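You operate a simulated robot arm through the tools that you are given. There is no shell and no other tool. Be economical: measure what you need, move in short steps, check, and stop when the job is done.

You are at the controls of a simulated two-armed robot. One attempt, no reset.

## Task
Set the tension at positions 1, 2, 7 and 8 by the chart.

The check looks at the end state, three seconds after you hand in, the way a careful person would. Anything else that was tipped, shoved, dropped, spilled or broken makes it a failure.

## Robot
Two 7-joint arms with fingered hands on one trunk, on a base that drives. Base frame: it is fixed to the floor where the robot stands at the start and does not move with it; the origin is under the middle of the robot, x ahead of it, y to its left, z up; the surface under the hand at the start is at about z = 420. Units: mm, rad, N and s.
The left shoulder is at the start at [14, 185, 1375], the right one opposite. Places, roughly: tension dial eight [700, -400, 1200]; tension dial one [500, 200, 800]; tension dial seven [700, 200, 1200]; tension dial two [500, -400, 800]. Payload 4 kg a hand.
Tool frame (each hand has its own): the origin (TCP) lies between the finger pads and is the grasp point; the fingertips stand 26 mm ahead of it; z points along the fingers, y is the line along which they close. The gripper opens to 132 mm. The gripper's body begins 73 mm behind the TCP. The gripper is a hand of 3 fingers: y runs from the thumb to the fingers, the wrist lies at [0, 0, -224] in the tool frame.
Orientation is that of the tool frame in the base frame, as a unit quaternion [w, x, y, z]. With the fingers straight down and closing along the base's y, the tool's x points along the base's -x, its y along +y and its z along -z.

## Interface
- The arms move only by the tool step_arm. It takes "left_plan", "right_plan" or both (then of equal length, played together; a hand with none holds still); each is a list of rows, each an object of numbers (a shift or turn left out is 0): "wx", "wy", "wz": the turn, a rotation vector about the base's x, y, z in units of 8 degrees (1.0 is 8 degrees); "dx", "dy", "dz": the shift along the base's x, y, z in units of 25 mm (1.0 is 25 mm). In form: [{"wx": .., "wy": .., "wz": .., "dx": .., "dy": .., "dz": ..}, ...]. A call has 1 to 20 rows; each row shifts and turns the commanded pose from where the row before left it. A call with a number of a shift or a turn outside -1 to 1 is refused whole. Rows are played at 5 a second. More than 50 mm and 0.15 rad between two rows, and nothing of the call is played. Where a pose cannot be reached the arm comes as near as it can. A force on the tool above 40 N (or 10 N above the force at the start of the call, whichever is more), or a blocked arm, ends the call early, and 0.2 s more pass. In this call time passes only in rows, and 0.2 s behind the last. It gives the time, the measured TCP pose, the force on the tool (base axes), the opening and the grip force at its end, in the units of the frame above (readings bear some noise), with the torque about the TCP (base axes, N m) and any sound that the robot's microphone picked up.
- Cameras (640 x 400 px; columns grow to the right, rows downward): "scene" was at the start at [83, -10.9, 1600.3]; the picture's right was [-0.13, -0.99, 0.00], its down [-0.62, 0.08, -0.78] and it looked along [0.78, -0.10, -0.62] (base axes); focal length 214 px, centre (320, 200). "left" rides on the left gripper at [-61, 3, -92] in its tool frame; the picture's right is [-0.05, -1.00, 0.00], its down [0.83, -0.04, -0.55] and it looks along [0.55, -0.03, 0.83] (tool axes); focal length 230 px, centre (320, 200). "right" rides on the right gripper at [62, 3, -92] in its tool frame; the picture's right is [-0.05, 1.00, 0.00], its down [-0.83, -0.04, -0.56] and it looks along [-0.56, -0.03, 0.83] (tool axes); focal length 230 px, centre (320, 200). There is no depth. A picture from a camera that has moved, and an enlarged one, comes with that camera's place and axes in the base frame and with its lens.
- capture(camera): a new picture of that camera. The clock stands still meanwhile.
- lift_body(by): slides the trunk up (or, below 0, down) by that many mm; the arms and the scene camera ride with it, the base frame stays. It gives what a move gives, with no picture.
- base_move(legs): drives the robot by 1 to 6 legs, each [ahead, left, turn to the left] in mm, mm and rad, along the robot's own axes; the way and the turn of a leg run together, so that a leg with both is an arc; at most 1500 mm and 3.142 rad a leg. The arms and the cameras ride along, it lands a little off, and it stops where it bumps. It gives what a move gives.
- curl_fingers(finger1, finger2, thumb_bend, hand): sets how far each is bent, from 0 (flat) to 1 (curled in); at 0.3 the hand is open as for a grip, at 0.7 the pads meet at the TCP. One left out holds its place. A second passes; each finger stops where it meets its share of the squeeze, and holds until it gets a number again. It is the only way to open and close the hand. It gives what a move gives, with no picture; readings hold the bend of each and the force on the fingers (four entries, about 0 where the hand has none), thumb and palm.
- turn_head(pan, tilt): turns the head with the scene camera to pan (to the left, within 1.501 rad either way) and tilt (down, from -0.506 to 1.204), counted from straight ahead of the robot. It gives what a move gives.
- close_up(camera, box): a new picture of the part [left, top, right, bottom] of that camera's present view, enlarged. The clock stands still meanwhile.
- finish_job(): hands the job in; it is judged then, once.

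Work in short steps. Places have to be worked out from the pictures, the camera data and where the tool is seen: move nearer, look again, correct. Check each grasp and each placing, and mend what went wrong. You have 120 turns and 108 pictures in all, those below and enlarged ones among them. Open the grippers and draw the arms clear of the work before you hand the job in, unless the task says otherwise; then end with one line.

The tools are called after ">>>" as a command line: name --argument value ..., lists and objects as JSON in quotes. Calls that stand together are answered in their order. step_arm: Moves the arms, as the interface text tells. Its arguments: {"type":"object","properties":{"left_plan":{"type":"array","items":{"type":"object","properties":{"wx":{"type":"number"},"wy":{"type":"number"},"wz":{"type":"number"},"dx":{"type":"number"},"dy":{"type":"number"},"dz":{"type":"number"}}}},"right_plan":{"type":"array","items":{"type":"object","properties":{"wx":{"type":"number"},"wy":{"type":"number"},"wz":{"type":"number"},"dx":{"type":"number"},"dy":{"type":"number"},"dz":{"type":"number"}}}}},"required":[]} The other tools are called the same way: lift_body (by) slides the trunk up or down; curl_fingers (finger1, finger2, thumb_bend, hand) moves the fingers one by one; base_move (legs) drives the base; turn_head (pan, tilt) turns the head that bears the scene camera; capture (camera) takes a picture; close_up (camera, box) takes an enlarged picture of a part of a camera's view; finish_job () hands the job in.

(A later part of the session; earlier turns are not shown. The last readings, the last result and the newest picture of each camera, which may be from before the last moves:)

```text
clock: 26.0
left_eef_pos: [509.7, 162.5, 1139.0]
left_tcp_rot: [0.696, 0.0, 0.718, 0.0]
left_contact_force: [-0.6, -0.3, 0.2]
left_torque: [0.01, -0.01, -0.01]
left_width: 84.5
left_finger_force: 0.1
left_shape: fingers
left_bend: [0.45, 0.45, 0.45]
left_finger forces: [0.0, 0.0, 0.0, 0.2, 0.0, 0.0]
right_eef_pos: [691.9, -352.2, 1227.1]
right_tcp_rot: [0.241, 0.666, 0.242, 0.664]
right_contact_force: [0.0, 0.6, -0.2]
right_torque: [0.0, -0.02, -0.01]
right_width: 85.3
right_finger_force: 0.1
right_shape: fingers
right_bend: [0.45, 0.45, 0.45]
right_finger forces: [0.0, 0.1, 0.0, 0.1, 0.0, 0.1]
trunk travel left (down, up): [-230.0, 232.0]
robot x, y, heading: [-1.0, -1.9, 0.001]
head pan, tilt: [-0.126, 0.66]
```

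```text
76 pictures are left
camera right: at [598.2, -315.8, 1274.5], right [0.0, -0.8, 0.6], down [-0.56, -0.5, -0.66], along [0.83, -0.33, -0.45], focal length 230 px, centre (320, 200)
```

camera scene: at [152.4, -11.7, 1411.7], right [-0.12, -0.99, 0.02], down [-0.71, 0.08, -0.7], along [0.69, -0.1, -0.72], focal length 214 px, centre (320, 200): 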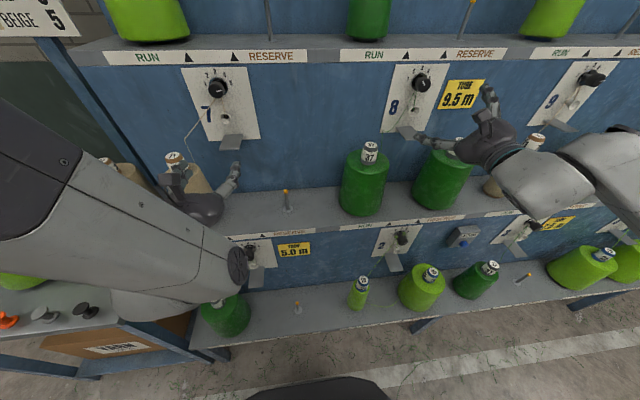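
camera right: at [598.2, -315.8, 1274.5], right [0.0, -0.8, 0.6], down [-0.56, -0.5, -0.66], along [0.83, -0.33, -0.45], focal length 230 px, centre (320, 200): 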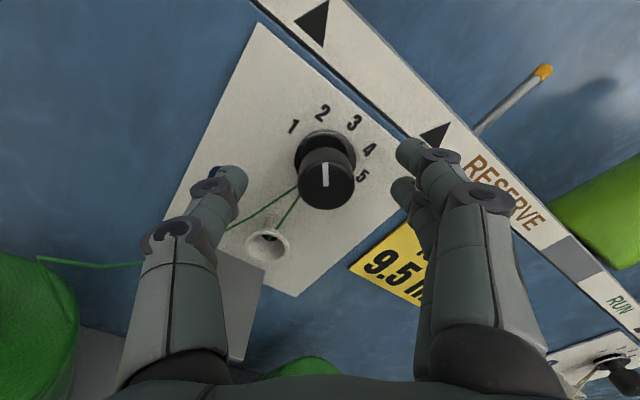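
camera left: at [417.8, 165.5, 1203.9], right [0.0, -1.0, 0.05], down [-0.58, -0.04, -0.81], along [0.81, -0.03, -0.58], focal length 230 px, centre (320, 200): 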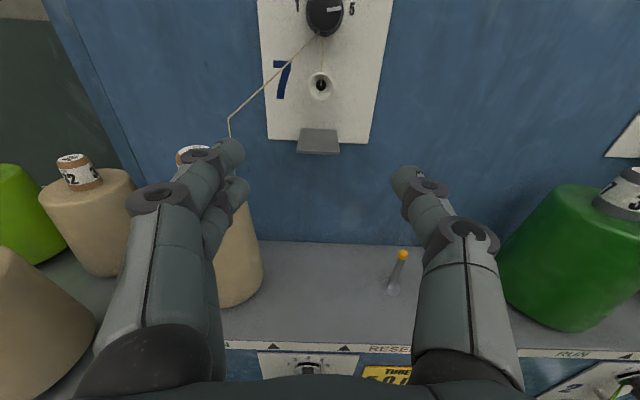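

Pointer at 2 confirmed. Advance 25 mm and 3 mm right, and close on the knob.

>>> step_arm --right_plan '[{"dx": 0.5, "dy": -0.13, "dz": -0.04}, {"dx": 0.52}]'

>>> curl_fingers --hand "right" --finger1 0.66 --finger2 0.66 --thumb_bend 0.66

>>> capture --camera "right"

```text
clock: 26.6
left_eef_pos: [511.1, 163.0, 1138.7]
left_tcp_rot: [0.696, -0.002, 0.718, 0.002]
left_contact_force: [-0.7, 0.1, -0.7]
left_torque: [-0.02, 0.0, 0.0]
left_width: 84.5
left_finger_force: 0.1
left_shape: fingers
left_bend: [0.45, 0.45, 0.45]
left_finger forces: [0.1, 0.0, 0.0, 0.1, 0.0, 0.1]
right_eef_pos: [716.4, -354.9, 1227.2]
right_tcp_rot: [0.242, 0.665, 0.242, 0.664]
right_contact_force: [-0.6, 0.9, 1.2]
right_torque: [0.0, 0.0, -0.02]
right_width: 85.3
right_finger_force: 0.1
right_shape: fingers
right_bend: [0.45, 0.45, 0.45]
right_finger forces: [0.1, 0.0, 0.1, 0.0, 0.1, 0.0]
trunk travel left (down, up): [-230.0, 232.0]
robot x, y, heading: [-2.1, 3.0, -0.001]
head pan, tilt: [-0.126, 0.66]
```

```text
clock: 27.6
left_eef_pos: [509.6, 162.4, 1139.0]
left_tcp_rot: [0.696, -0.001, 0.718, 0.001]
left_contact_force: [0.3, 1.0, 0.6]
left_torque: [-0.02, -0.02, 0.0]
left_width: 84.6
left_finger_force: 0.2
left_shape: fingers
left_bend: [0.45, 0.45, 0.45]
left_finger forces: [0.1, 0.1, 0.0, 0.0, 0.0, 0.1]
right_eef_pos: [716.2, -355.2, 1227.0]
right_tcp_rot: [0.242, 0.665, 0.242, 0.664]
right_contact_force: [1.8, 0.2, 0.9]
right_torque: [-0.01, 0.0, 0.03]
right_width: 24.9
right_finger_force: 4.8
right_shape: fingers
right_bend: [0.64, 0.62, 0.64]
right_finger forces: [1.4, 3.0, 0.1, 0.1, 4.6, 0.0]
trunk travel left (down, up): [-230.0, 232.0]
robot x, y, heading: [-2.3, -1.9, 0.0]
head pan, tilt: [-0.126, 0.66]
```

```text
75 pictures are left
camera right: at [622.3, -318.2, 1275.2], right [0.0, -0.8, 0.6], down [-0.56, -0.5, -0.66], along [0.83, -0.33, -0.44], focal length 230 px, centre (320, 200)
```

right: 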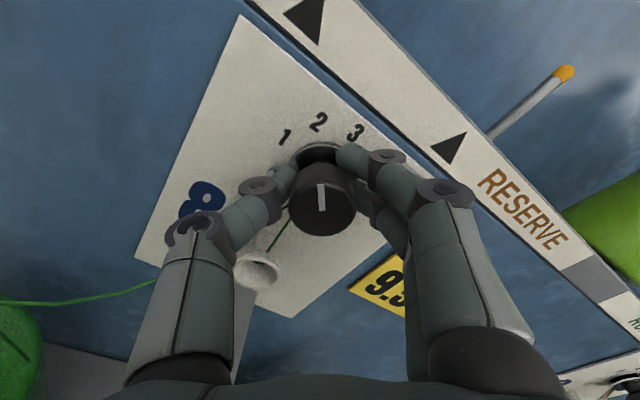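

Firm grip, pointer unmoved. Turn +80° clockwise to reach 4.

>>> step_arm --right_plan '[{"wx": 0.625}, {"wx": 0.625}, {"wx": 0.625}, {"wx": 0.625}, {"wx": 0.625}, {"wx": 0.625}, {"wx": 0.625}, {"wx": 0.625}, {"wx": 0.625}, {"wx": 0.625}, {"wx": 0.625}, {"wx": 0.625}, {"wx": 0.625}, {"wx": 0.625}, {"wx": 0.625}, {"wx": 0.625}]'

>>> capture --camera "right"

```text
clock: 31.0
left_eef_pos: [509.3, 161.3, 1139.4]
left_tcp_rot: [0.696, 0.0, 0.718, 0.001]
left_contact_force: [0.5, -0.7, -0.3]
left_torque: [-0.01, -0.01, 0.03]
left_width: 84.4
left_finger_force: 0.0
left_shape: fingers
left_bend: [0.45, 0.45, 0.45]
left_finger forces: [0.1, 0.0, 0.0, 0.0, 0.0, 0.1]
right_eef_pos: [717.4, -357.0, 1227.9]
right_tcp_rot: [-0.243, 0.664, -0.243, 0.664]
right_contact_force: [4.7, -7.3, 10.1]
right_torque: [-0.05, -0.18, -0.07]
right_width: 24.4
right_finger_force: 6.1
right_shape: fingers
right_bend: [0.64, 0.63, 0.64]
right_finger forces: [5.1, 2.5, 0.1, 0.0, 5.7, 0.0]
trunk travel left (down, up): [-230.0, 232.0]
robot x, y, heading: [2.9, -0.6, 0.003]
head pan, tilt: [-0.126, 0.66]
```

```text
74 pictures are left
camera right: at [623.3, -400.1, 1270.7], right [0.0, -0.73, -0.68], down [-0.56, 0.57, -0.61], along [0.83, 0.38, -0.41], focal length 230 px, centre (320, 200)
```

right: 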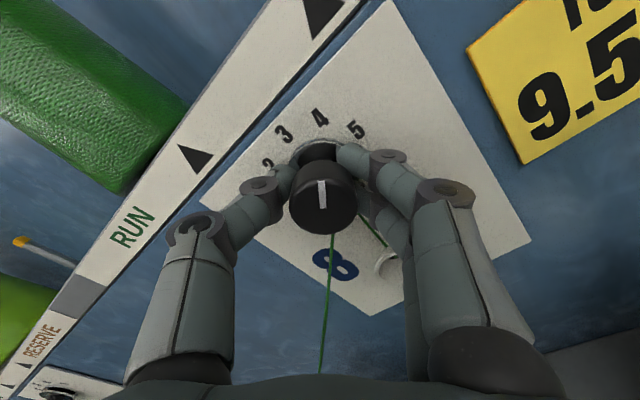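

Pointer has gone round with the hand toward 4. Release, back off, roll back and check.

>>> curl_fingers --hand "right" --finger1 0.45 --finger2 0.45 --thumb_bend 0.45

>>> step_arm --right_plan '[{"dx": -0.7}, {"dx": -0.7}, {"dx": -0.7}, {"dx": -0.7}, {"wx": -1, "dx": -0.2}, {"wx": -1, "dx": -0.2}, {"wx": -1}, {"wx": -1}, {"wx": -1}]'

>>> capture --camera "right"

>>> close_up --camera "right" --box '[250, 60, 390, 200]'

```text
clock: 32.0
left_eef_pos: [508.9, 161.0, 1140.2]
left_tcp_rot: [0.696, -0.001, 0.718, 0.001]
left_contact_force: [0.0, 0.4, 0.0]
left_torque: [0.04, 0.03, 0.02]
left_width: 84.4
left_finger_force: 0.1
left_shape: fingers
left_bend: [0.45, 0.45, 0.45]
left_finger forces: [0.0, 0.0, 0.0, 0.0, 0.0, 0.0]
right_eef_pos: [717.1, -355.5, 1226.1]
right_tcp_rot: [-0.243, 0.665, -0.242, 0.664]
right_contact_force: [0.0, -0.6, 0.4]
right_torque: [-0.01, 0.02, 0.03]
right_width: 84.0
right_finger_force: 0.0
right_shape: fingers
right_bend: [0.45, 0.45, 0.45]
right_finger forces: [0.0, 0.0, 0.1, 0.1, 0.0, 0.0]
trunk travel left (down, up): [-230.0, 232.0]
robot x, y, heading: [-0.1, -0.7, -0.001]
head pan, tilt: [-0.126, 0.66]
```

```text
clock: 34.0
left_eef_pos: [509.0, 163.1, 1139.3]
left_tcp_rot: [0.696, 0.0, 0.718, 0.0]
left_contact_force: [0.0, 0.4, -0.6]
left_torque: [0.01, 0.01, 0.0]
left_width: 84.3
left_finger_force: 0.2
left_shape: fingers
left_bend: [0.45, 0.45, 0.45]
left_finger forces: [0.0, 0.0, 0.0, 0.1, 0.0, 0.1]
right_eef_pos: [638.5, -356.1, 1226.9]
right_tcp_rot: [0.0, 0.708, 0.001, 0.706]
right_contact_force: [-0.3, 0.4, -0.5]
right_torque: [0.0, 0.04, -0.01]
right_width: 84.2
right_finger_force: 0.1
right_shape: fingers
right_bend: [0.45, 0.45, 0.45]
right_finger forces: [0.0, 0.1, 0.0, 0.0, 0.0, 0.0]
trunk travel left (down, up): [-230.0, 232.0]
robot x, y, heading: [-0.4, -1.9, -0.002]
head pan, tilt: [-0.126, 0.66]
```

```text
73 pictures are left
camera right: at [544.7, -359.7, 1287.1], right [0.0, -1.0, -0.05], down [-0.56, 0.04, -0.83], along [0.83, 0.03, -0.56], focal length 230 px, centre (320, 200)
```

right: 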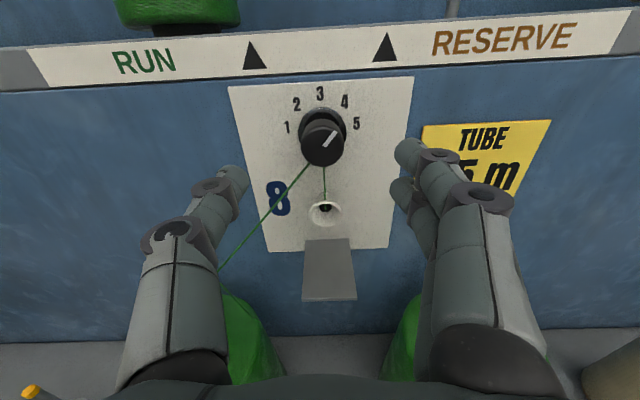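

```text
2.86 times, centred on (320, 130) of right
camera zoom: at [544.7, -359.7, 1287.1], right [0.0, -1.0, -0.05], down [-0.56, 0.04, -0.83], along [0.83, 0.03, -0.56], focal length 657 px, centre (320, 400)
```

zoom: 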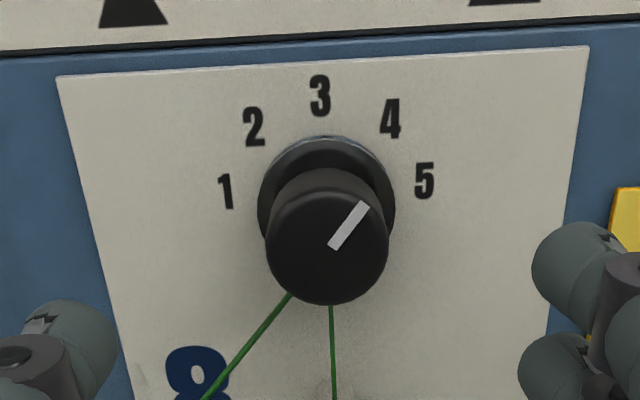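

Dial 8 reads near 4 (about 37° versus 40°). A tighter zoom to measure it precisely.

>>> close_up --camera "right" --box '[280, 85, 370, 175]'

```text
4.44 times, centred on (325, 130) of right
camera zoom: at [544.7, -359.7, 1287.1], right [0.0, -1.0, -0.05], down [-0.56, 0.04, -0.83], along [0.83, 0.03, -0.56], focal length 1022 px, centre (298, 511)
```

zoom: 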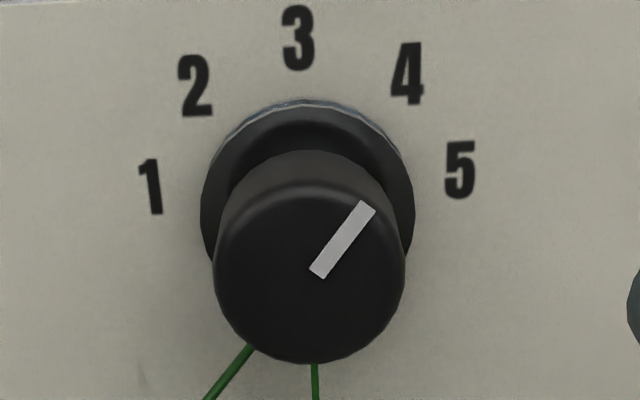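

Dial 8's tip works out at ~40°, good. For the lower dials I need to back the base up; first retract the right hand and look behind to both sides.

>>> step_arm --right_plan '[{"dx": -1}, {"dx": -1}, {"dx": -1}, {"dx": -0.5}]'

>>> turn_head --pan 1.5 --tilt 0.5

>>> capture --camera "scene"

>>> turn_head --pan -1.5 --tilt 0.5

>>> capture --camera "scene"

```text
clock: 35.0
left_eef_pos: [509.6, 164.6, 1139.7]
left_tcp_rot: [0.696, -0.002, 0.718, 0.002]
left_contact_force: [0.4, -0.5, -0.6]
left_torque: [-0.01, 0.01, -0.03]
left_width: 84.5
left_finger_force: 0.1
left_shape: fingers
left_bend: [0.45, 0.45, 0.45]
left_finger forces: [0.1, 0.0, 0.1, 0.1, 0.0, 0.0]
right_eef_pos: [548.4, -358.1, 1226.1]
right_tcp_rot: [0.001, 0.707, -0.001, 0.707]
right_contact_force: [0.2, 0.8, 0.2]
right_torque: [0.0, 0.01, 0.02]
right_width: 83.8
right_finger_force: 0.0
right_shape: fingers
right_bend: [0.45, 0.45, 0.45]
right_finger forces: [0.0, 0.0, 0.0, 0.1, 0.0, 0.0]
trunk travel left (down, up): [-230.0, 232.0]
robot x, y, heading: [2.4, 3.0, 0.001]
head pan, tilt: [-0.126, 0.66]
```

```text
clock: 36.7
left_eef_pos: [509.7, 162.3, 1139.8]
left_tcp_rot: [0.696, -0.002, 0.718, 0.002]
left_contact_force: [-0.1, -0.3, 0.0]
left_torque: [0.04, 0.01, -0.04]
left_width: 84.7
left_finger_force: 0.1
left_shape: fingers
left_bend: [0.45, 0.45, 0.45]
left_finger forces: [0.1, 0.1, 0.0, 0.0, 0.1, 0.0]
right_eef_pos: [548.3, -357.4, 1226.1]
right_tcp_rot: [-0.001, 0.708, -0.001, 0.707]
right_contact_force: [0.7, -0.1, -0.3]
right_torque: [0.01, -0.02, -0.03]
right_width: 84.1
right_finger_force: 0.1
right_shape: fingers
right_bend: [0.45, 0.45, 0.45]
right_finger forces: [0.0, 0.0, 0.0, 0.0, 0.1, 0.0]
trunk travel left (down, up): [-230.0, 232.0]
robot x, y, heading: [2.1, 1.4, -0.006]
head pan, tilt: [1.499, 0.499]
```

```text
70 pictures are left
camera scene: at [76.9, 90.6, 1436.7], right [0.99, -0.07, -0.14], down [-0.16, -0.48, -0.86], along [0.0, 0.88, -0.48], focal length 214 px, centre (320, 200)
```

scene: 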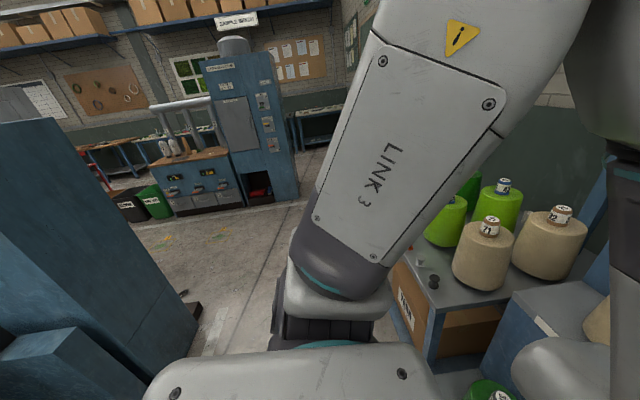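

```text
clock: 39.3
left_eef_pos: [510.2, 162.0, 1138.9]
left_tcp_rot: [0.696, -0.001, 0.718, 0.001]
left_contact_force: [0.4, 0.0, -1.1]
left_torque: [0.01, 0.01, 0.02]
left_width: 84.5
left_finger_force: 0.0
left_shape: fingers
left_bend: [0.45, 0.45, 0.45]
left_finger forces: [0.0, 0.0, 0.0, 0.0, 0.0, 0.0]
right_eef_pos: [550.2, -358.1, 1225.6]
right_tcp_rot: [0.0, 0.707, -0.001, 0.707]
right_contact_force: [-1.5, -0.6, 0.4]
right_torque: [0.01, -0.01, -0.01]
right_width: 83.9
right_finger_force: 0.1
right_shape: fingers
right_bend: [0.45, 0.45, 0.45]
right_finger forces: [0.0, 0.0, 0.0, 0.1, 0.0, 0.1]
trunk travel left (down, up): [-230.0, 232.0]
robot x, y, heading: [0.1, -1.4, 0.003]
head pan, tilt: [-1.499, 0.499]
```

```text
69 pictures are left
camera scene: at [76.9, -90.9, 1436.7], right [-0.99, -0.07, 0.14], down [-0.16, 0.48, -0.86], along [0.0, -0.88, -0.48], focal length 214 px, centre (320, 200)
```

scene: 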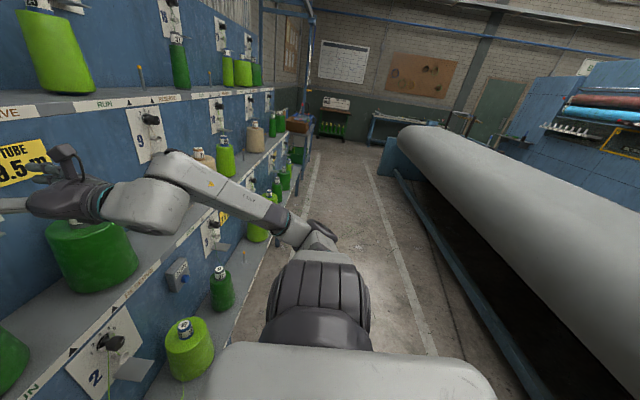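

A machine stands about 1 m behind; backing 250 mm is safe. I reset the head, drive back, then lower the trunk fully.

>>> base_move --legs '[[-250, 0, 0]]'

>>> lift_body --by -230

>>> turn_head --pan 0 --tilt 0.35

>>> capture --camera "scene"

```text
clock: 41.1
left_eef_pos: [260.6, 160.3, 1139.5]
left_tcp_rot: [0.695, 0.0, 0.719, -0.001]
left_contact_force: [0.5, 0.5, -0.2]
left_torque: [0.01, 0.04, -0.02]
left_width: 84.3
left_finger_force: 0.1
left_shape: fingers
left_bend: [0.45, 0.45, 0.45]
left_finger forces: [0.1, 0.0, 0.0, 0.1, 0.0, 0.1]
right_eef_pos: [298.8, -359.8, 1226.0]
right_tcp_rot: [0.001, 0.707, -0.002, 0.707]
right_contact_force: [0.2, 0.3, -0.1]
right_torque: [-0.02, -0.01, 0.01]
right_width: 84.3
right_finger_force: 0.0
right_shape: fingers
right_bend: [0.45, 0.45, 0.45]
right_finger forces: [0.1, 0.0, 0.0, 0.0, 0.0, 0.0]
trunk travel left (down, up): [-230.0, 232.0]
robot x, y, heading: [-249.7, -2.9, -0.009]
head pan, tilt: [-1.499, 0.499]
```

```text
clock: 43.5
left_eef_pos: [323.9, 161.2, 680.5]
left_tcp_rot: [0.541, 0.0, 0.841, 0.001]
left_contact_force: [0.6, -0.3, 0.5]
left_torque: [0.01, 0.0, 0.0]
left_width: 84.4
left_finger_force: 0.2
left_shape: fingers
left_bend: [0.45, 0.45, 0.45]
left_finger forces: [0.0, 0.0, 0.0, 0.0, 0.0, 0.1]
right_eef_pos: [370.8, -357.9, 835.3]
right_tcp_rot: [0.0, 0.794, -0.001, 0.608]
right_contact_force: [0.3, -0.5, -0.4]
right_torque: [-0.02, 0.02, 0.01]
right_width: 84.0
right_finger_force: 0.0
right_shape: fingers
right_bend: [0.45, 0.45, 0.45]
right_finger forces: [0.0, 0.1, 0.0, 0.1, 0.0, 0.1]
trunk travel left (down, up): [0.0, 462.0]
robot x, y, heading: [-250.7, 3.4, 0.0]
head pan, tilt: [-1.499, 0.499]
```

```text
clock: 45.1
left_eef_pos: [323.7, 159.9, 678.7]
left_tcp_rot: [0.54, 0.0, 0.842, 0.001]
left_contact_force: [-0.4, -0.2, -0.9]
left_torque: [0.0, 0.01, -0.01]
left_width: 84.6
left_finger_force: 0.1
left_shape: fingers
left_bend: [0.45, 0.45, 0.45]
left_finger forces: [0.0, 0.1, 0.0, 0.0, 0.0, 0.1]
right_eef_pos: [372.3, -358.9, 834.3]
right_tcp_rot: [-0.001, 0.794, -0.001, 0.607]
right_contact_force: [0.3, -0.8, -0.3]
right_torque: [0.01, -0.01, 0.0]
right_width: 83.9
right_finger_force: 0.0
right_shape: fingers
right_bend: [0.45, 0.45, 0.45]
right_finger forces: [0.1, 0.0, 0.0, 0.1, 0.0, 0.1]
trunk travel left (down, up): [0.0, 462.0]
robot x, y, heading: [-250.9, 4.8, -0.001]
head pan, tilt: [0.0, 0.351]
```

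```text
68 pictures are left
camera scene: at [121.5, -1.0, 1088.6], right [0.0, -1.0, 0.0], down [-0.78, 0.0, -0.63], along [0.63, 0.0, -0.78], focal length 214 px, centre (320, 200)
```

scene: 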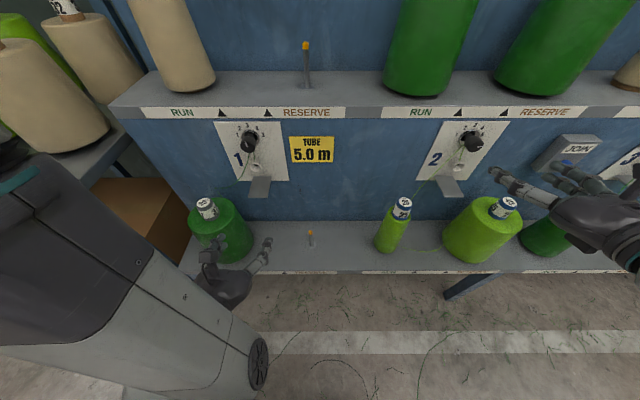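

The trunk leans forward as it lowers, so the hands tipped down. I level both hands where they are, in free space, to test reach.

>>> step_arm --left_plan '[{"wy": -0.5, "dz": 0.6}, {"wy": -0.5, "dz": 0.6}, {"wy": -0.5, "dz": 0.6}, {"wy": -0.5, "dz": 0.6}, {"wy": -0.5, "dz": 0.6}, {"wy": -0.5, "dz": 0.6}]' --right_plan '[{"wy": -0.32, "dx": 0.2}, {"wy": -0.32, "dx": 0.2}, {"wy": -0.32, "dx": 0.2}, {"wy": -0.32, "dx": 0.2}, {"wy": -0.32, "dx": 0.2}, {"wy": -0.32, "dx": 0.2}]'

>>> capture --camera "scene"

```text
clock: 46.5
left_eef_pos: [332.3, 153.9, 761.0]
left_tcp_rot: [0.705, 0.0, 0.71, 0.001]
left_contact_force: [0.4, -0.3, 0.4]
left_torque: [-0.02, -0.01, -0.01]
left_width: 84.4
left_finger_force: 0.0
left_shape: fingers
left_bend: [0.45, 0.45, 0.45]
left_finger forces: [0.0, 0.0, 0.0, 0.0, 0.0, 0.1]
left hand out of reach, approached as far as the arm can: row 1, 2, 4
right_eef_pos: [402.5, -359.8, 834.5]
right_tcp_rot: [0.001, 0.705, -0.003, 0.709]
right_contact_force: [0.1, 0.5, -0.4]
right_torque: [-0.02, -0.02, 0.02]
right_width: 84.0
right_finger_force: 0.1
right_shape: fingers
right_bend: [0.45, 0.45, 0.45]
right_finger forces: [0.1, 0.0, 0.1, 0.0, 0.0, 0.0]
trunk travel left (down, up): [0.0, 462.0]
robot x, y, heading: [-245.4, -1.2, -0.0]
head pan, tilt: [0.0, 0.351]
```

```text
67 pictures are left
camera scene: at [121.6, -1.0, 1088.6], right [0.0, -1.0, 0.0], down [-0.78, 0.0, -0.63], along [0.63, 0.0, -0.78], focal length 214 px, centre (320, 200)
```

scene: 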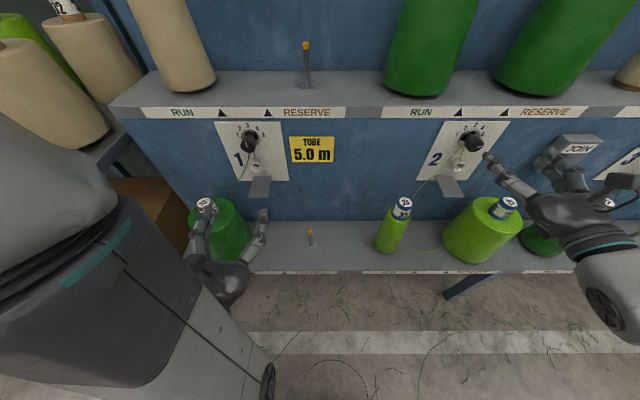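

Both hands level at this height. Dial faces 1 and 2 triangulate to about (530,160,785) and (532,-357,786). I advance both to roughly 70 mm short and look.

>>> step_arm --left_plan '[{"dz": 0.6}, {"dz": 0.5, "dx": 0.4}, {"dx": 0.8, "dy": 0.1}, {"dx": 0.9, "dy": 0.1}, {"dx": 0.9}, {"dx": 0.9}, {"dx": 0.8}]' --right_plan '[{"dz": -0.4, "dx": 0.3}, {"dz": -0.4, "dx": 0.3}, {"dz": -0.3, "dx": 0.4}, {"dz": -0.3, "dx": 0.4}, {"dz": -0.2, "dx": 0.4}, {"dz": -0.2, "dx": 0.4}, {"dx": 0.4}]'

>>> capture --camera "left"

>>> capture --camera "right"

>>> capture --camera "scene"

```text
clock: 48.1
left_eef_pos: [454.6, 152.7, 777.3]
left_tcp_rot: [0.703, 0.001, 0.711, 0.0]
left_contact_force: [0.4, 0.2, -0.5]
left_torque: [0.01, -0.03, -0.04]
left_width: 84.1
left_finger_force: 0.2
left_shape: fingers
left_bend: [0.45, 0.45, 0.45]
left_finger forces: [0.1, 0.0, 0.0, 0.1, 0.0, 0.1]
left hand out of reach, approached as far as the arm can: row 1, 2
right_eef_pos: [469.1, -358.6, 788.3]
right_tcp_rot: [0.0, 0.706, -0.002, 0.708]
right_contact_force: [-0.5, 0.8, 0.2]
right_torque: [0.01, 0.02, 0.04]
right_width: 84.1
right_finger_force: 0.2
right_shape: fingers
right_bend: [0.45, 0.45, 0.45]
right_finger forces: [0.0, 0.1, 0.1, 0.0, 0.0, 0.0]
trunk travel left (down, up): [0.0, 462.0]
robot x, y, heading: [-247.8, -0.3, -0.005]
head pan, tilt: [0.0, 0.351]
```

```text
66 pictures are left
camera left: at [363.2, 156.3, 840.1], right [0.0, -1.0, 0.05], down [-0.56, -0.04, -0.82], along [0.83, -0.03, -0.56], focal length 230 px, centre (320, 200)
```

left: 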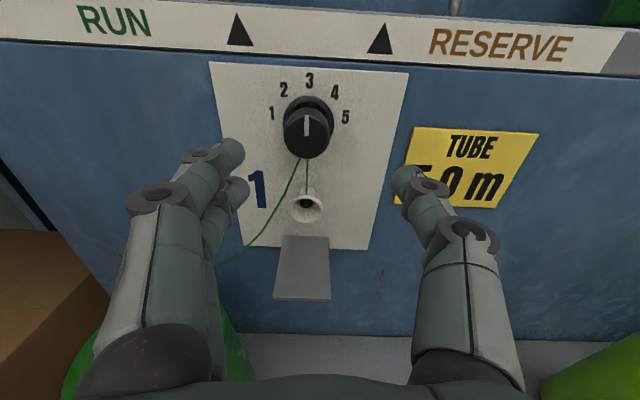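

```text
65 pictures are left
camera right: at [374.9, -362.9, 848.9], right [0.0, -1.0, -0.05], down [-0.55, 0.05, -0.83], along [0.83, 0.03, -0.55], focal length 230 px, centre (320, 200)
```

right: 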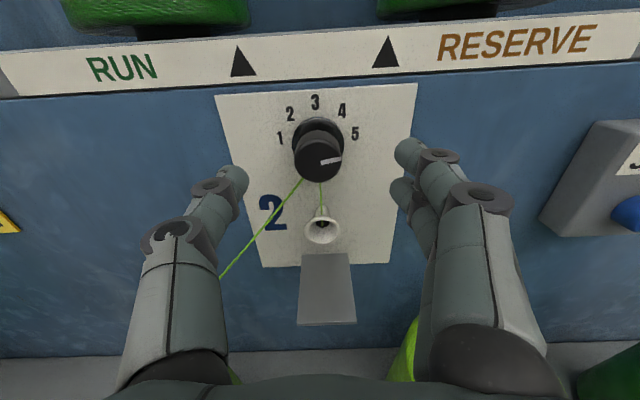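

```text
64 pictures are left
camera scene: at [121.9, -0.6, 1088.4], right [0.0, -1.0, 0.0], down [-0.78, 0.0, -0.63], along [0.63, 0.0, -0.78], focal length 214 px, centre (320, 200)
```

scene: 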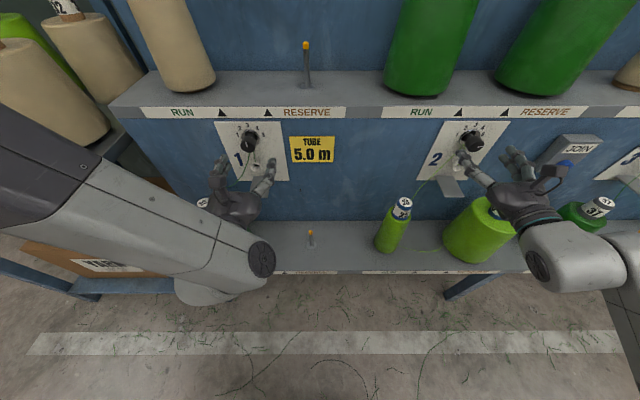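

Dial 1 at 3 and dial 2 at 5, confirmed. I bring both hands around their knobs (TCP x≈533), pre-rolling the right hand +40° for its -80° turn.

>>> step_arm --left_plan '[{"dx": 0.2, "dy": 0.2, "dz": 0.2}, {"dx": 0.5, "dy": 0.16, "dz": 0.12}, {"dx": 0.6}, {"dx": 0.6}, {"dx": 0.6}, {"dx": 0.6}]' --right_plan '[{"wx": 1, "dz": -0.16}, {"wx": 1, "dy": 0.06}, {"wx": 1, "dx": 0.2}, {"wx": 1, "dx": 0.4}, {"wx": 1, "dx": 0.5}, {"dx": 0.5}]'

>>> capture --camera "left"

>>> capture --camera "right"

```text
clock: 49.5
left_eef_pos: [531.0, 147.1, 792.8]
left_tcp_rot: [0.702, -0.001, 0.713, 0.002]
left_contact_force: [-0.4, -0.4, -0.5]
left_torque: [-0.01, -0.02, 0.0]
left_width: 84.4
left_finger_force: 0.1
left_shape: fingers
left_bend: [0.45, 0.45, 0.45]
left_finger forces: [0.0, 0.0, 0.0, 0.0, 0.0, 0.0]
left hand out of reach, approached as far as the arm can: row 2, 3, 4, 6
right_eef_pos: [507.7, -358.7, 786.0]
right_tcp_rot: [-0.243, 0.663, -0.244, 0.664]
right_contact_force: [0.1, 0.6, 0.8]
right_torque: [0.02, 0.0, -0.02]
right_width: 84.0
right_finger_force: 0.1
right_shape: fingers
right_bend: [0.45, 0.45, 0.45]
right_finger forces: [0.0, 0.0, 0.0, 0.0, 0.0, 0.0]
trunk travel left (down, up): [0.0, 462.0]
robot x, y, heading: [-247.2, -0.2, -0.005]
head pan, tilt: [0.0, 0.351]
```

```text
63 pictures are left
camera left: at [437.7, 150.3, 855.6], right [0.01, -1.0, 0.05], down [-0.57, -0.05, -0.82], along [0.82, -0.02, -0.57], focal length 230 px, centre (320, 200)
```

left: 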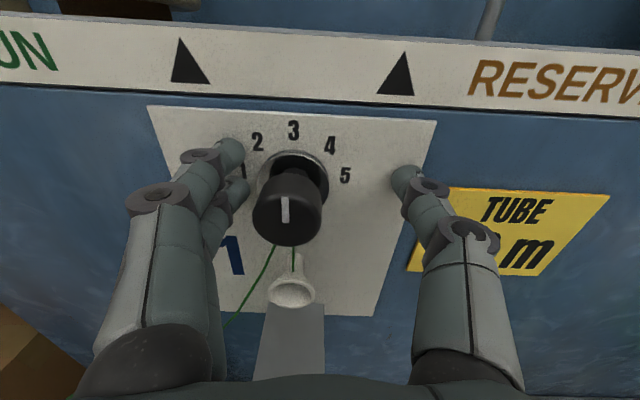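

```text
62 pictures are left
camera right: at [412.9, -400.7, 828.6], right [0.0, -0.73, -0.68], down [-0.55, 0.57, -0.61], along [0.83, 0.38, -0.41], focal length 230 px, centre (320, 200)
```

right: 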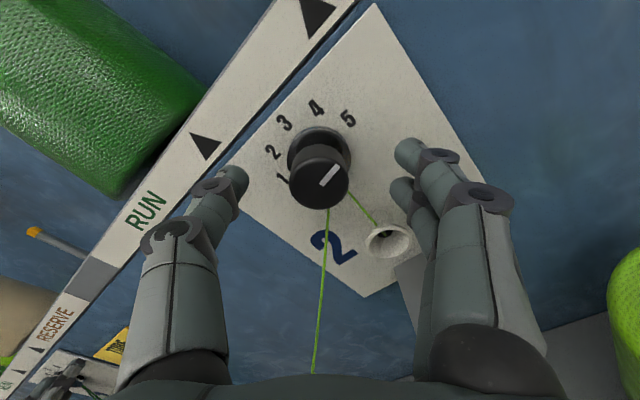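

Left hand is at a reach limit (15 mm off in y); I leave it for later. Right hand: advance 27 mm, correct slightly, and grip knob 2.

>>> step_arm --right_plan '[{"dx": 0.5, "dy": 0.08, "dz": -0.12}, {"dx": 0.56}]' --left_plan '[{"dx": -1}, {"dx": -1}]'

>>> curl_fingers --hand "right" --finger1 0.66 --finger2 0.66 --thumb_bend 0.66

>>> capture --camera "right"

```text
clock: 50.1
left_eef_pos: [479.6, 145.8, 795.8]
left_tcp_rot: [0.704, 0.0, 0.71, 0.001]
left_contact_force: [-1.1, 0.1, 0.6]
left_torque: [-0.04, -0.04, 0.01]
left_width: 84.5
left_finger_force: 0.1
left_shape: fingers
left_bend: [0.45, 0.45, 0.45]
left_finger forces: [0.0, 0.0, 0.0, 0.0, 0.1, 0.0]
right_eef_pos: [532.5, -356.0, 782.1]
right_tcp_rot: [-0.24, 0.664, -0.244, 0.665]
right_contact_force: [-17.0, 1.6, -4.4]
right_torque: [-0.22, -0.31, 0.61]
right_width: 84.9
right_finger_force: 8.8
right_shape: fingers
right_bend: [0.45, 0.45, 0.45]
right_finger forces: [0.6, 1.3, 0.1, 0.1, 15.4, 0.0]
trunk travel left (down, up): [0.0, 462.0]
robot x, y, heading: [-248.6, -3.4, -0.004]
head pan, tilt: [0.0, 0.351]
```

```text
clock: 51.1
left_eef_pos: [480.5, 146.7, 793.8]
left_tcp_rot: [0.703, 0.0, 0.711, 0.0]
left_contact_force: [1.2, 0.7, 0.1]
left_torque: [0.02, 0.0, 0.0]
left_width: 84.6
left_finger_force: 0.1
left_shape: fingers
left_bend: [0.45, 0.45, 0.45]
left_finger forces: [0.0, 0.0, 0.0, 0.0, 0.0, 0.1]
right_eef_pos: [533.2, -355.9, 783.1]
right_tcp_rot: [-0.24, 0.663, -0.245, 0.665]
right_contact_force: [0.5, 1.0, 4.6]
right_torque: [-0.02, -0.08, 0.05]
right_width: 20.5
right_finger_force: 2.6
right_shape: fingers
right_bend: [0.65, 0.66, 0.65]
right_finger forces: [1.0, 0.0, 0.0, 0.0, 4.5, 0.1]
trunk travel left (down, up): [0.0, 462.0]
robot x, y, heading: [-247.6, -1.6, -0.004]
head pan, tilt: [0.0, 0.351]
```

```text
61 pictures are left
camera right: at [439.9, -397.8, 827.0], right [0.0, -0.73, -0.68], down [-0.55, 0.57, -0.61], along [0.83, 0.38, -0.4], focal length 230 px, centre (320, 200)
```

right: 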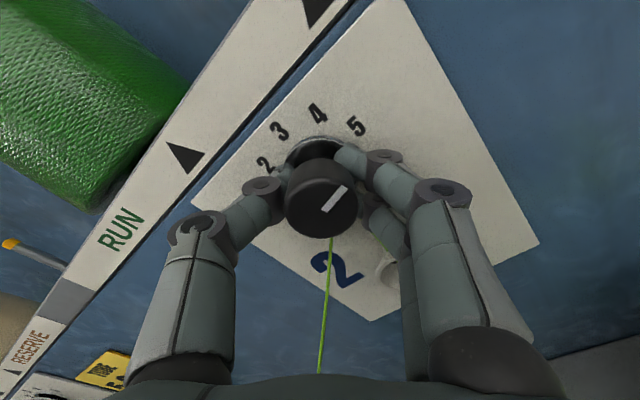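

A fingertip brushed the panel on the way in, now relieved. Finger 2 has no contact yet, so I back 2 mm and squeeze slightly more.

>>> step_arm --right_plan '[{"dx": -0.08, "dz": -0.04}]'

>>> curl_fingers --hand "right" --finger1 0.7 --finger2 0.72 --thumb_bend 0.7

>>> close_up --camera "right" --box '[220, 80, 420, 260]'

```text
clock: 51.5
left_eef_pos: [481.2, 147.9, 794.7]
left_tcp_rot: [0.703, 0.0, 0.711, 0.001]
left_contact_force: [0.3, 0.4, 0.3]
left_torque: [0.0, 0.0, -0.02]
left_width: 84.3
left_finger_force: 0.1
left_shape: fingers
left_bend: [0.45, 0.45, 0.45]
left_finger forces: [0.1, 0.0, 0.1, 0.0, 0.0, 0.1]
right_eef_pos: [532.7, -356.0, 781.4]
right_tcp_rot: [-0.241, 0.664, -0.244, 0.665]
right_contact_force: [2.8, 2.0, 2.8]
right_torque: [-0.03, 0.01, 0.0]
right_width: 22.0
right_finger_force: 2.8
right_shape: fingers
right_bend: [0.65, 0.66, 0.64]
right_finger forces: [1.0, 0.1, 0.0, 0.0, 4.8, 0.0]
trunk travel left (down, up): [0.0, 462.0]
robot x, y, heading: [-250.2, 2.8, -0.002]
head pan, tilt: [0.0, 0.351]
```

```text
clock: 52.5
left_eef_pos: [481.0, 147.9, 793.7]
left_tcp_rot: [0.702, 0.0, 0.712, 0.001]
left_contact_force: [-0.1, -0.4, 0.1]
left_torque: [-0.03, 0.01, -0.02]
left_width: 84.3
left_finger_force: 0.1
left_shape: fingers
left_bend: [0.45, 0.45, 0.45]
left_finger forces: [0.0, 0.1, 0.1, 0.0, 0.1, 0.0]
right_eef_pos: [531.9, -356.0, 780.9]
right_tcp_rot: [-0.24, 0.664, -0.243, 0.665]
right_contact_force: [8.4, 4.1, 2.2]
right_torque: [-0.02, 0.0, 0.03]
right_width: 20.2
right_finger_force: 8.6
right_shape: fingers
right_bend: [0.66, 0.7, 0.66]
right_finger forces: [3.4, 3.5, 0.1, 0.1, 10.3, 0.1]
trunk travel left (down, up): [0.0, 462.0]
robot x, y, heading: [-250.0, -0.4, -0.002]
head pan, tilt: [0.0, 0.351]
```

```text
2.22 times, centred on (320, 170) of right
camera zoom: at [438.8, -397.9, 824.9], right [0.0, -0.73, -0.68], down [-0.55, 0.57, -0.61], along [0.83, 0.38, -0.41], focal length 511 px, centre (320, 267)
```

zoom: 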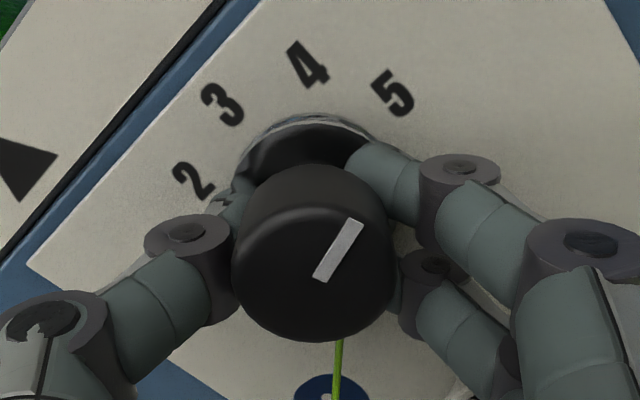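

Squeezing already turned the knob from 80° to about 70°. I turn -70° to bring it to 3.

>>> step_arm --right_plan '[{"wx": -0.625}, {"wx": -0.625}, {"wx": -0.625}, {"wx": -0.625}, {"wx": -0.625}, {"wx": -0.625}, {"wx": -0.625}, {"wx": -0.625}, {"wx": -0.625}, {"wx": -0.625}, {"wx": -0.625}, {"wx": -0.625}, {"wx": -0.625}, {"wx": -0.625}]'

>>> close_up --camera "right" --box '[220, 80, 420, 260]'

```text
clock: 55.5
left_eef_pos: [482.0, 145.1, 793.0]
left_tcp_rot: [0.703, 0.0, 0.711, 0.001]
left_contact_force: [-1.0, 0.5, -0.1]
left_torque: [0.03, -0.01, -0.01]
left_width: 84.6
left_finger_force: 0.1
left_shape: fingers
left_bend: [0.45, 0.45, 0.45]
left_finger forces: [0.0, 0.0, 0.1, 0.0, 0.0, 0.0]
right_eef_pos: [532.3, -356.9, 780.2]
right_tcp_rot: [0.184, 0.682, 0.181, 0.684]
right_contact_force: [12.0, -7.4, 0.0]
right_torque: [0.08, 0.01, -0.1]
right_width: 21.2
right_finger_force: 9.2
right_shape: fingers
right_bend: [0.64, 0.7, 0.67]
right_finger forces: [5.9, 6.3, 0.1, 0.0, 6.3, 0.0]
trunk travel left (down, up): [0.0, 462.0]
robot x, y, heading: [-251.8, -1.9, -0.008]
head pan, tilt: [0.0, 0.351]
```

```text
2.22 times, centred on (320, 170) of right
camera zoom: at [438.1, -329.6, 833.2], right [0.0, -0.89, 0.45], down [-0.55, -0.38, -0.74], along [0.83, -0.25, -0.49], focal length 511 px, centre (320, 267)
```

zoom: 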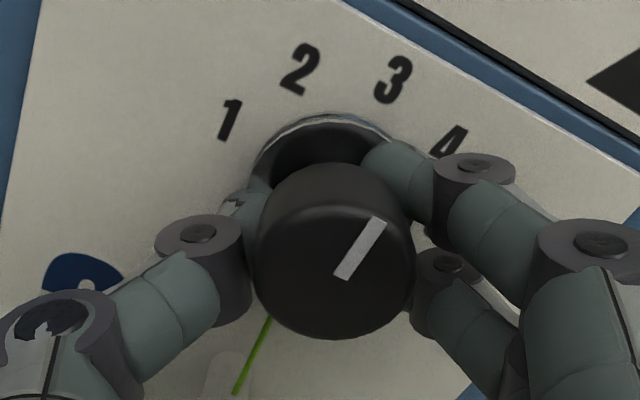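

Pointer now computes to about 0° (position 3). Release, back off, roll level and check.

>>> curl_fingers --hand "right" --finger1 0.5 --finger2 0.5 --thumb_bend 0.5

>>> step_arm --right_plan '[{"dx": -0.7}, {"dx": -0.7}, {"dx": -0.7}, {"dx": -0.7}, {"wx": 1}, {"wx": 1}, {"wx": 1}, {"wx": 0.75}]'

>>> close_up --camera "right" --box '[270, 80, 370, 200]'

```text
clock: 56.5
left_eef_pos: [482.4, 146.3, 794.5]
left_tcp_rot: [0.704, 0.0, 0.71, 0.001]
left_contact_force: [0.7, 0.2, -0.5]
left_torque: [-0.01, 0.03, -0.01]
left_width: 84.4
left_finger_force: 0.0
left_shape: fingers
left_bend: [0.45, 0.45, 0.45]
left_finger forces: [0.1, 0.1, 0.0, 0.0, 0.1, 0.1]
right_eef_pos: [531.9, -355.6, 781.4]
right_tcp_rot: [0.182, 0.682, 0.182, 0.685]
right_contact_force: [-0.5, -0.1, 0.3]
right_torque: [0.01, 0.01, -0.03]
right_width: 67.5
right_finger_force: 0.4
right_shape: fingers
right_bend: [0.5, 0.5, 0.5]
right_finger forces: [0.1, 0.0, 0.0, 0.1, 0.4, 0.0]
trunk travel left (down, up): [0.0, 462.0]
robot x, y, heading: [-249.3, 1.6, 0.002]
head pan, tilt: [0.0, 0.351]
```

```text
clock: 58.3
left_eef_pos: [480.6, 148.3, 794.0]
left_tcp_rot: [0.704, 0.0, 0.711, 0.0]
left_contact_force: [-0.1, -1.1, 0.3]
left_torque: [0.03, 0.01, 0.01]
left_width: 84.4
left_finger_force: 0.1
left_shape: fingers
left_bend: [0.45, 0.45, 0.45]
left_finger forces: [0.0, 0.0, 0.1, 0.1, 0.0, 0.0]
right_eef_pos: [461.7, -354.9, 781.5]
right_tcp_rot: [-0.001, 0.706, -0.003, 0.708]
right_contact_force: [0.4, -0.4, 0.4]
right_torque: [0.01, 0.0, 0.0]
right_width: 67.4
right_finger_force: 0.0
right_shape: fingers
right_bend: [0.5, 0.5, 0.5]
right_finger forces: [0.0, 0.0, 0.1, 0.0, 0.0, 0.0]
trunk travel left (down, up): [0.0, 462.0]
robot x, y, heading: [-243.6, -2.5, -0.004]
head pan, tilt: [0.0, 0.351]
```

```text
3.33 times, centred on (320, 140) of right
camera zoom: at [367.7, -358.8, 842.0], right [0.0, -1.0, -0.06], down [-0.55, 0.05, -0.83], along [0.83, 0.03, -0.55], focal length 767 px, centre (320, 400)
```

zoom: 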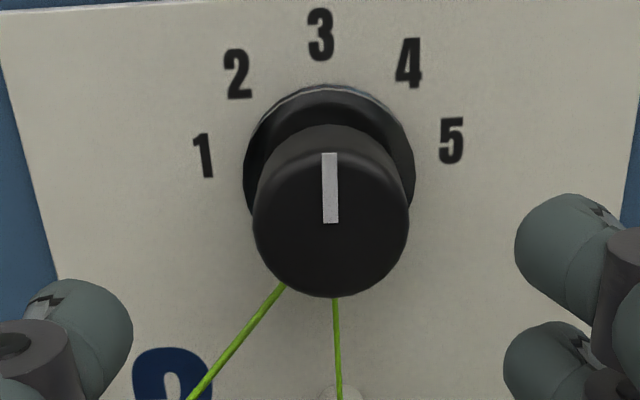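

Dial 2 reads 3. For dial 1 the left arm needs room: I retract both hands and shift the base 170 mm to the right so the left hand works further outboard, as the right one did.

>>> step_arm --left_plan '[{"dx": -1}, {"dx": -1}, {"dx": -1}, {"dx": -0.5}, {"dx": 0}]' --right_plan '[{"dx": -1, "dz": 0.4}, {"dx": -1, "dz": 0.4}, {"dx": -1, "dz": 0.4}, {"dx": -1, "dz": 0.4}, {"dx": -0.5, "dz": 0.4}]'

>>> base_move --legs '[[0, -170, 0]]'

>>> capture --camera "scene"

```text
clock: 59.5
left_eef_pos: [394.1, 147.1, 793.1]
left_tcp_rot: [0.704, 0.0, 0.71, 0.001]
left_contact_force: [-0.7, -0.2, 1.4]
left_torque: [0.0, -0.01, 0.01]
left_width: 84.4
left_finger_force: 0.0
left_shape: fingers
left_bend: [0.45, 0.45, 0.45]
left_finger forces: [0.0, 0.0, 0.0, 0.0, 0.0, 0.1]
right_eef_pos: [360.0, -358.0, 822.6]
right_tcp_rot: [0.0, 0.706, -0.002, 0.709]
right_contact_force: [-0.3, -0.2, -0.3]
right_torque: [0.04, -0.03, 0.01]
right_width: 67.2
right_finger_force: 0.1
right_shape: fingers
right_bend: [0.5, 0.5, 0.5]
right_finger forces: [0.0, 0.1, 0.1, 0.1, 0.0, 0.0]
right hand out of reach, approached as far as the arm can: row 5
trunk travel left (down, up): [0.0, 462.0]
robot x, y, heading: [-250.7, -2.5, 0.0]
head pan, tilt: [0.0, 0.351]
```

```text
clock: 61.0
left_eef_pos: [392.3, -27.0, 794.6]
left_tcp_rot: [0.703, 0.0, 0.711, 0.001]
left_contact_force: [-0.5, -0.6, 0.0]
left_torque: [0.05, 0.03, 0.04]
left_width: 84.3
left_finger_force: 0.1
left_shape: fingers
left_bend: [0.45, 0.45, 0.45]
left_finger forces: [0.0, 0.0, 0.1, 0.0, 0.0, 0.1]
right_eef_pos: [361.9, -532.4, 821.3]
right_tcp_rot: [-0.001, 0.706, -0.002, 0.708]
right_contact_force: [-0.2, 0.1, -1.6]
right_torque: [-0.04, 0.0, 0.06]
right_width: 67.6
right_finger_force: 0.1
right_shape: fingers
right_bend: [0.5, 0.5, 0.5]
right_finger forces: [0.0, 0.1, 0.1, 0.0, 0.0, 0.0]
trunk travel left (down, up): [0.0, 462.0]
robot x, y, heading: [-251.0, -172.4, -0.003]
head pan, tilt: [0.0, 0.351]
```

```text
57 pictures are left
camera scene: at [120.9, -175.5, 1088.7], right [0.0, -1.0, 0.0], down [-0.78, 0.0, -0.63], along [0.63, 0.0, -0.78], focal length 214 px, centre (320, 200)
```

scene: 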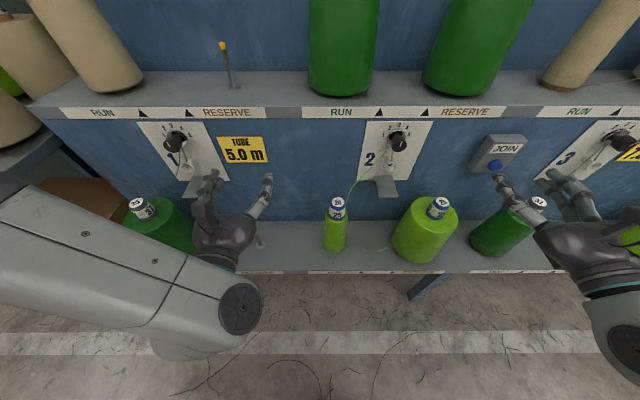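

Clear. Move the left hand outboard to in front of dial 1 (450,162,787).

>>> step_arm --left_plan '[{"dy": 0.95}, {"dy": 0.95}, {"dy": 0.95}, {"dy": 0.95}, {"dy": 0.95}, {"dy": 0.95, "dx": 0.5}, {"dy": 0.95, "dx": 0.5}, {"dy": 0.9, "dx": 0.6, "dz": -0.15}, {"dx": 0.7, "dz": -0.13}]'

>>> capture --camera "left"

>>> capture --camera "scene"

```text
clock: 63.0
left_eef_pos: [411.2, 1.9, 790.1]
left_tcp_rot: [0.702, -0.001, 0.712, 0.002]
left_contact_force: [0.3, 0.2, 0.2]
left_torque: [0.01, 0.0, -0.01]
left_width: 84.4
left_finger_force: 0.0
left_shape: fingers
left_bend: [0.45, 0.45, 0.45]
left_finger forces: [0.0, 0.0, 0.1, 0.0, 0.0, 0.0]
left hand out of reach, approached as far as the arm can: row 2, 3, 4, 5, 6, 7, 8, 9
right_eef_pos: [360.3, -530.9, 822.3]
right_tcp_rot: [0.001, 0.707, -0.002, 0.708]
right_contact_force: [0.6, 1.0, 0.7]
right_torque: [0.02, 0.0, 0.01]
right_width: 67.2
right_finger_force: 0.1
right_shape: fingers
right_bend: [0.5, 0.5, 0.5]
right_finger forces: [0.0, 0.1, 0.0, 0.0, 0.1, 0.1]
trunk travel left (down, up): [0.0, 462.0]
robot x, y, heading: [-253.4, -176.5, -0.006]
head pan, tilt: [0.0, 0.351]
```

```text
56 pictures are left
camera left: at [318.6, 5.4, 853.0], right [0.01, -1.0, 0.05], down [-0.57, -0.04, -0.82], along [0.82, -0.02, -0.57], focal length 230 px, centre (320, 200)
```

left: 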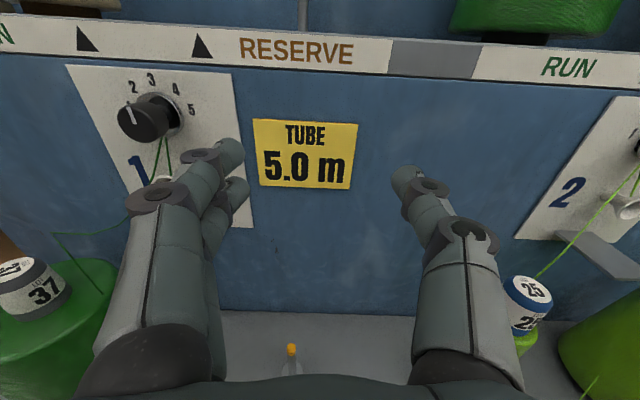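

```text
55 pictures are left
camera scene: at [121.2, -174.6, 1088.5], right [0.0, -1.0, 0.0], down [-0.78, 0.0, -0.63], along [0.63, 0.0, -0.78], focal length 214 px, centre (320, 200)
```

scene: 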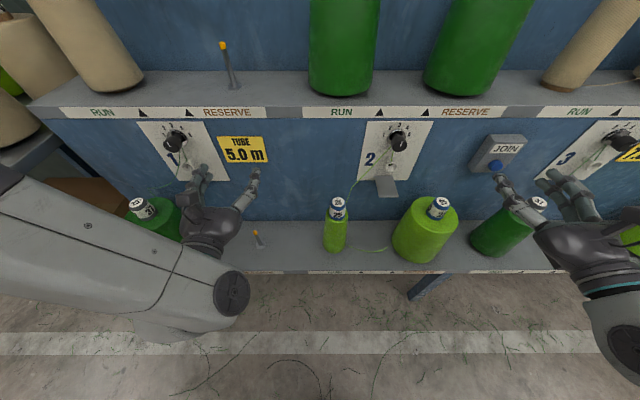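

The left arm's limit is outboard, so I must go the other way: bring the hand inboard and shift the base 230 mm left.

>>> step_arm --left_plan '[{"dy": -0.8, "dx": -0.4}, {"dy": -0.8, "dx": -0.4}, {"dy": -0.8}, {"dy": -0.4}]'

>>> base_move --legs '[[0, 230, 0]]'

>>> capture --camera "left"

```text
clock: 64.0
left_eef_pos: [391.3, -68.6, 792.3]
left_tcp_rot: [0.703, 0.001, 0.711, 0.0]
left_contact_force: [0.4, 0.0, -1.3]
left_torque: [-0.02, 0.0, 0.01]
left_width: 84.7
left_finger_force: 0.0
left_shape: fingers
left_bend: [0.45, 0.45, 0.45]
left_finger forces: [0.0, 0.1, 0.0, 0.0, 0.1, 0.1]
right_eef_pos: [359.8, -530.7, 821.2]
right_tcp_rot: [0.0, 0.705, -0.003, 0.709]
right_contact_force: [0.7, -0.1, 0.2]
right_torque: [-0.04, -0.01, 0.0]
right_width: 67.3
right_finger_force: 0.2
right_shape: fingers
right_bend: [0.5, 0.5, 0.5]
right_finger forces: [0.0, 0.1, 0.0, 0.0, 0.1, 0.1]
trunk travel left (down, up): [0.0, 462.0]
robot x, y, heading: [-249.7, -169.3, -0.007]
head pan, tilt: [0.0, 0.351]
```

```text
clock: 65.8
left_eef_pos: [392.6, 166.9, 792.1]
left_tcp_rot: [0.703, -0.001, 0.711, 0.001]
left_contact_force: [-0.3, 0.8, 0.5]
left_torque: [0.02, -0.01, 0.02]
left_width: 84.6
left_finger_force: 0.0
left_shape: fingers
left_bend: [0.45, 0.45, 0.45]
left_finger forces: [0.1, 0.0, 0.1, 0.0, 0.0, 0.0]
right_eef_pos: [360.6, -295.1, 821.1]
right_tcp_rot: [0.0, 0.706, -0.001, 0.708]
right_contact_force: [-0.2, -0.2, -0.2]
right_torque: [-0.03, 0.02, -0.02]
right_width: 67.5
right_finger_force: 0.1
right_shape: fingers
right_bend: [0.5, 0.5, 0.5]
right_finger forces: [0.0, 0.0, 0.0, 0.0, 0.1, 0.1]
trunk travel left (down, up): [0.0, 462.0]
robot x, y, heading: [-248.4, 62.0, -0.004]
head pan, tilt: [0.0, 0.351]
```

```text
54 pictures are left
camera left: at [300.1, 169.7, 854.5], right [0.0, -1.0, 0.05], down [-0.56, -0.04, -0.82], along [0.83, -0.03, -0.56], focal length 230 px, centre (320, 200)
```

left: 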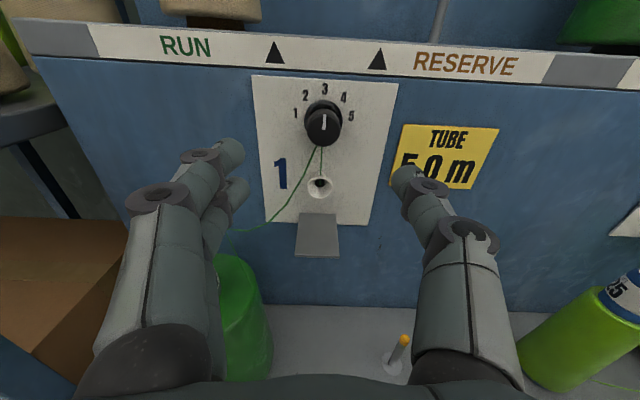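

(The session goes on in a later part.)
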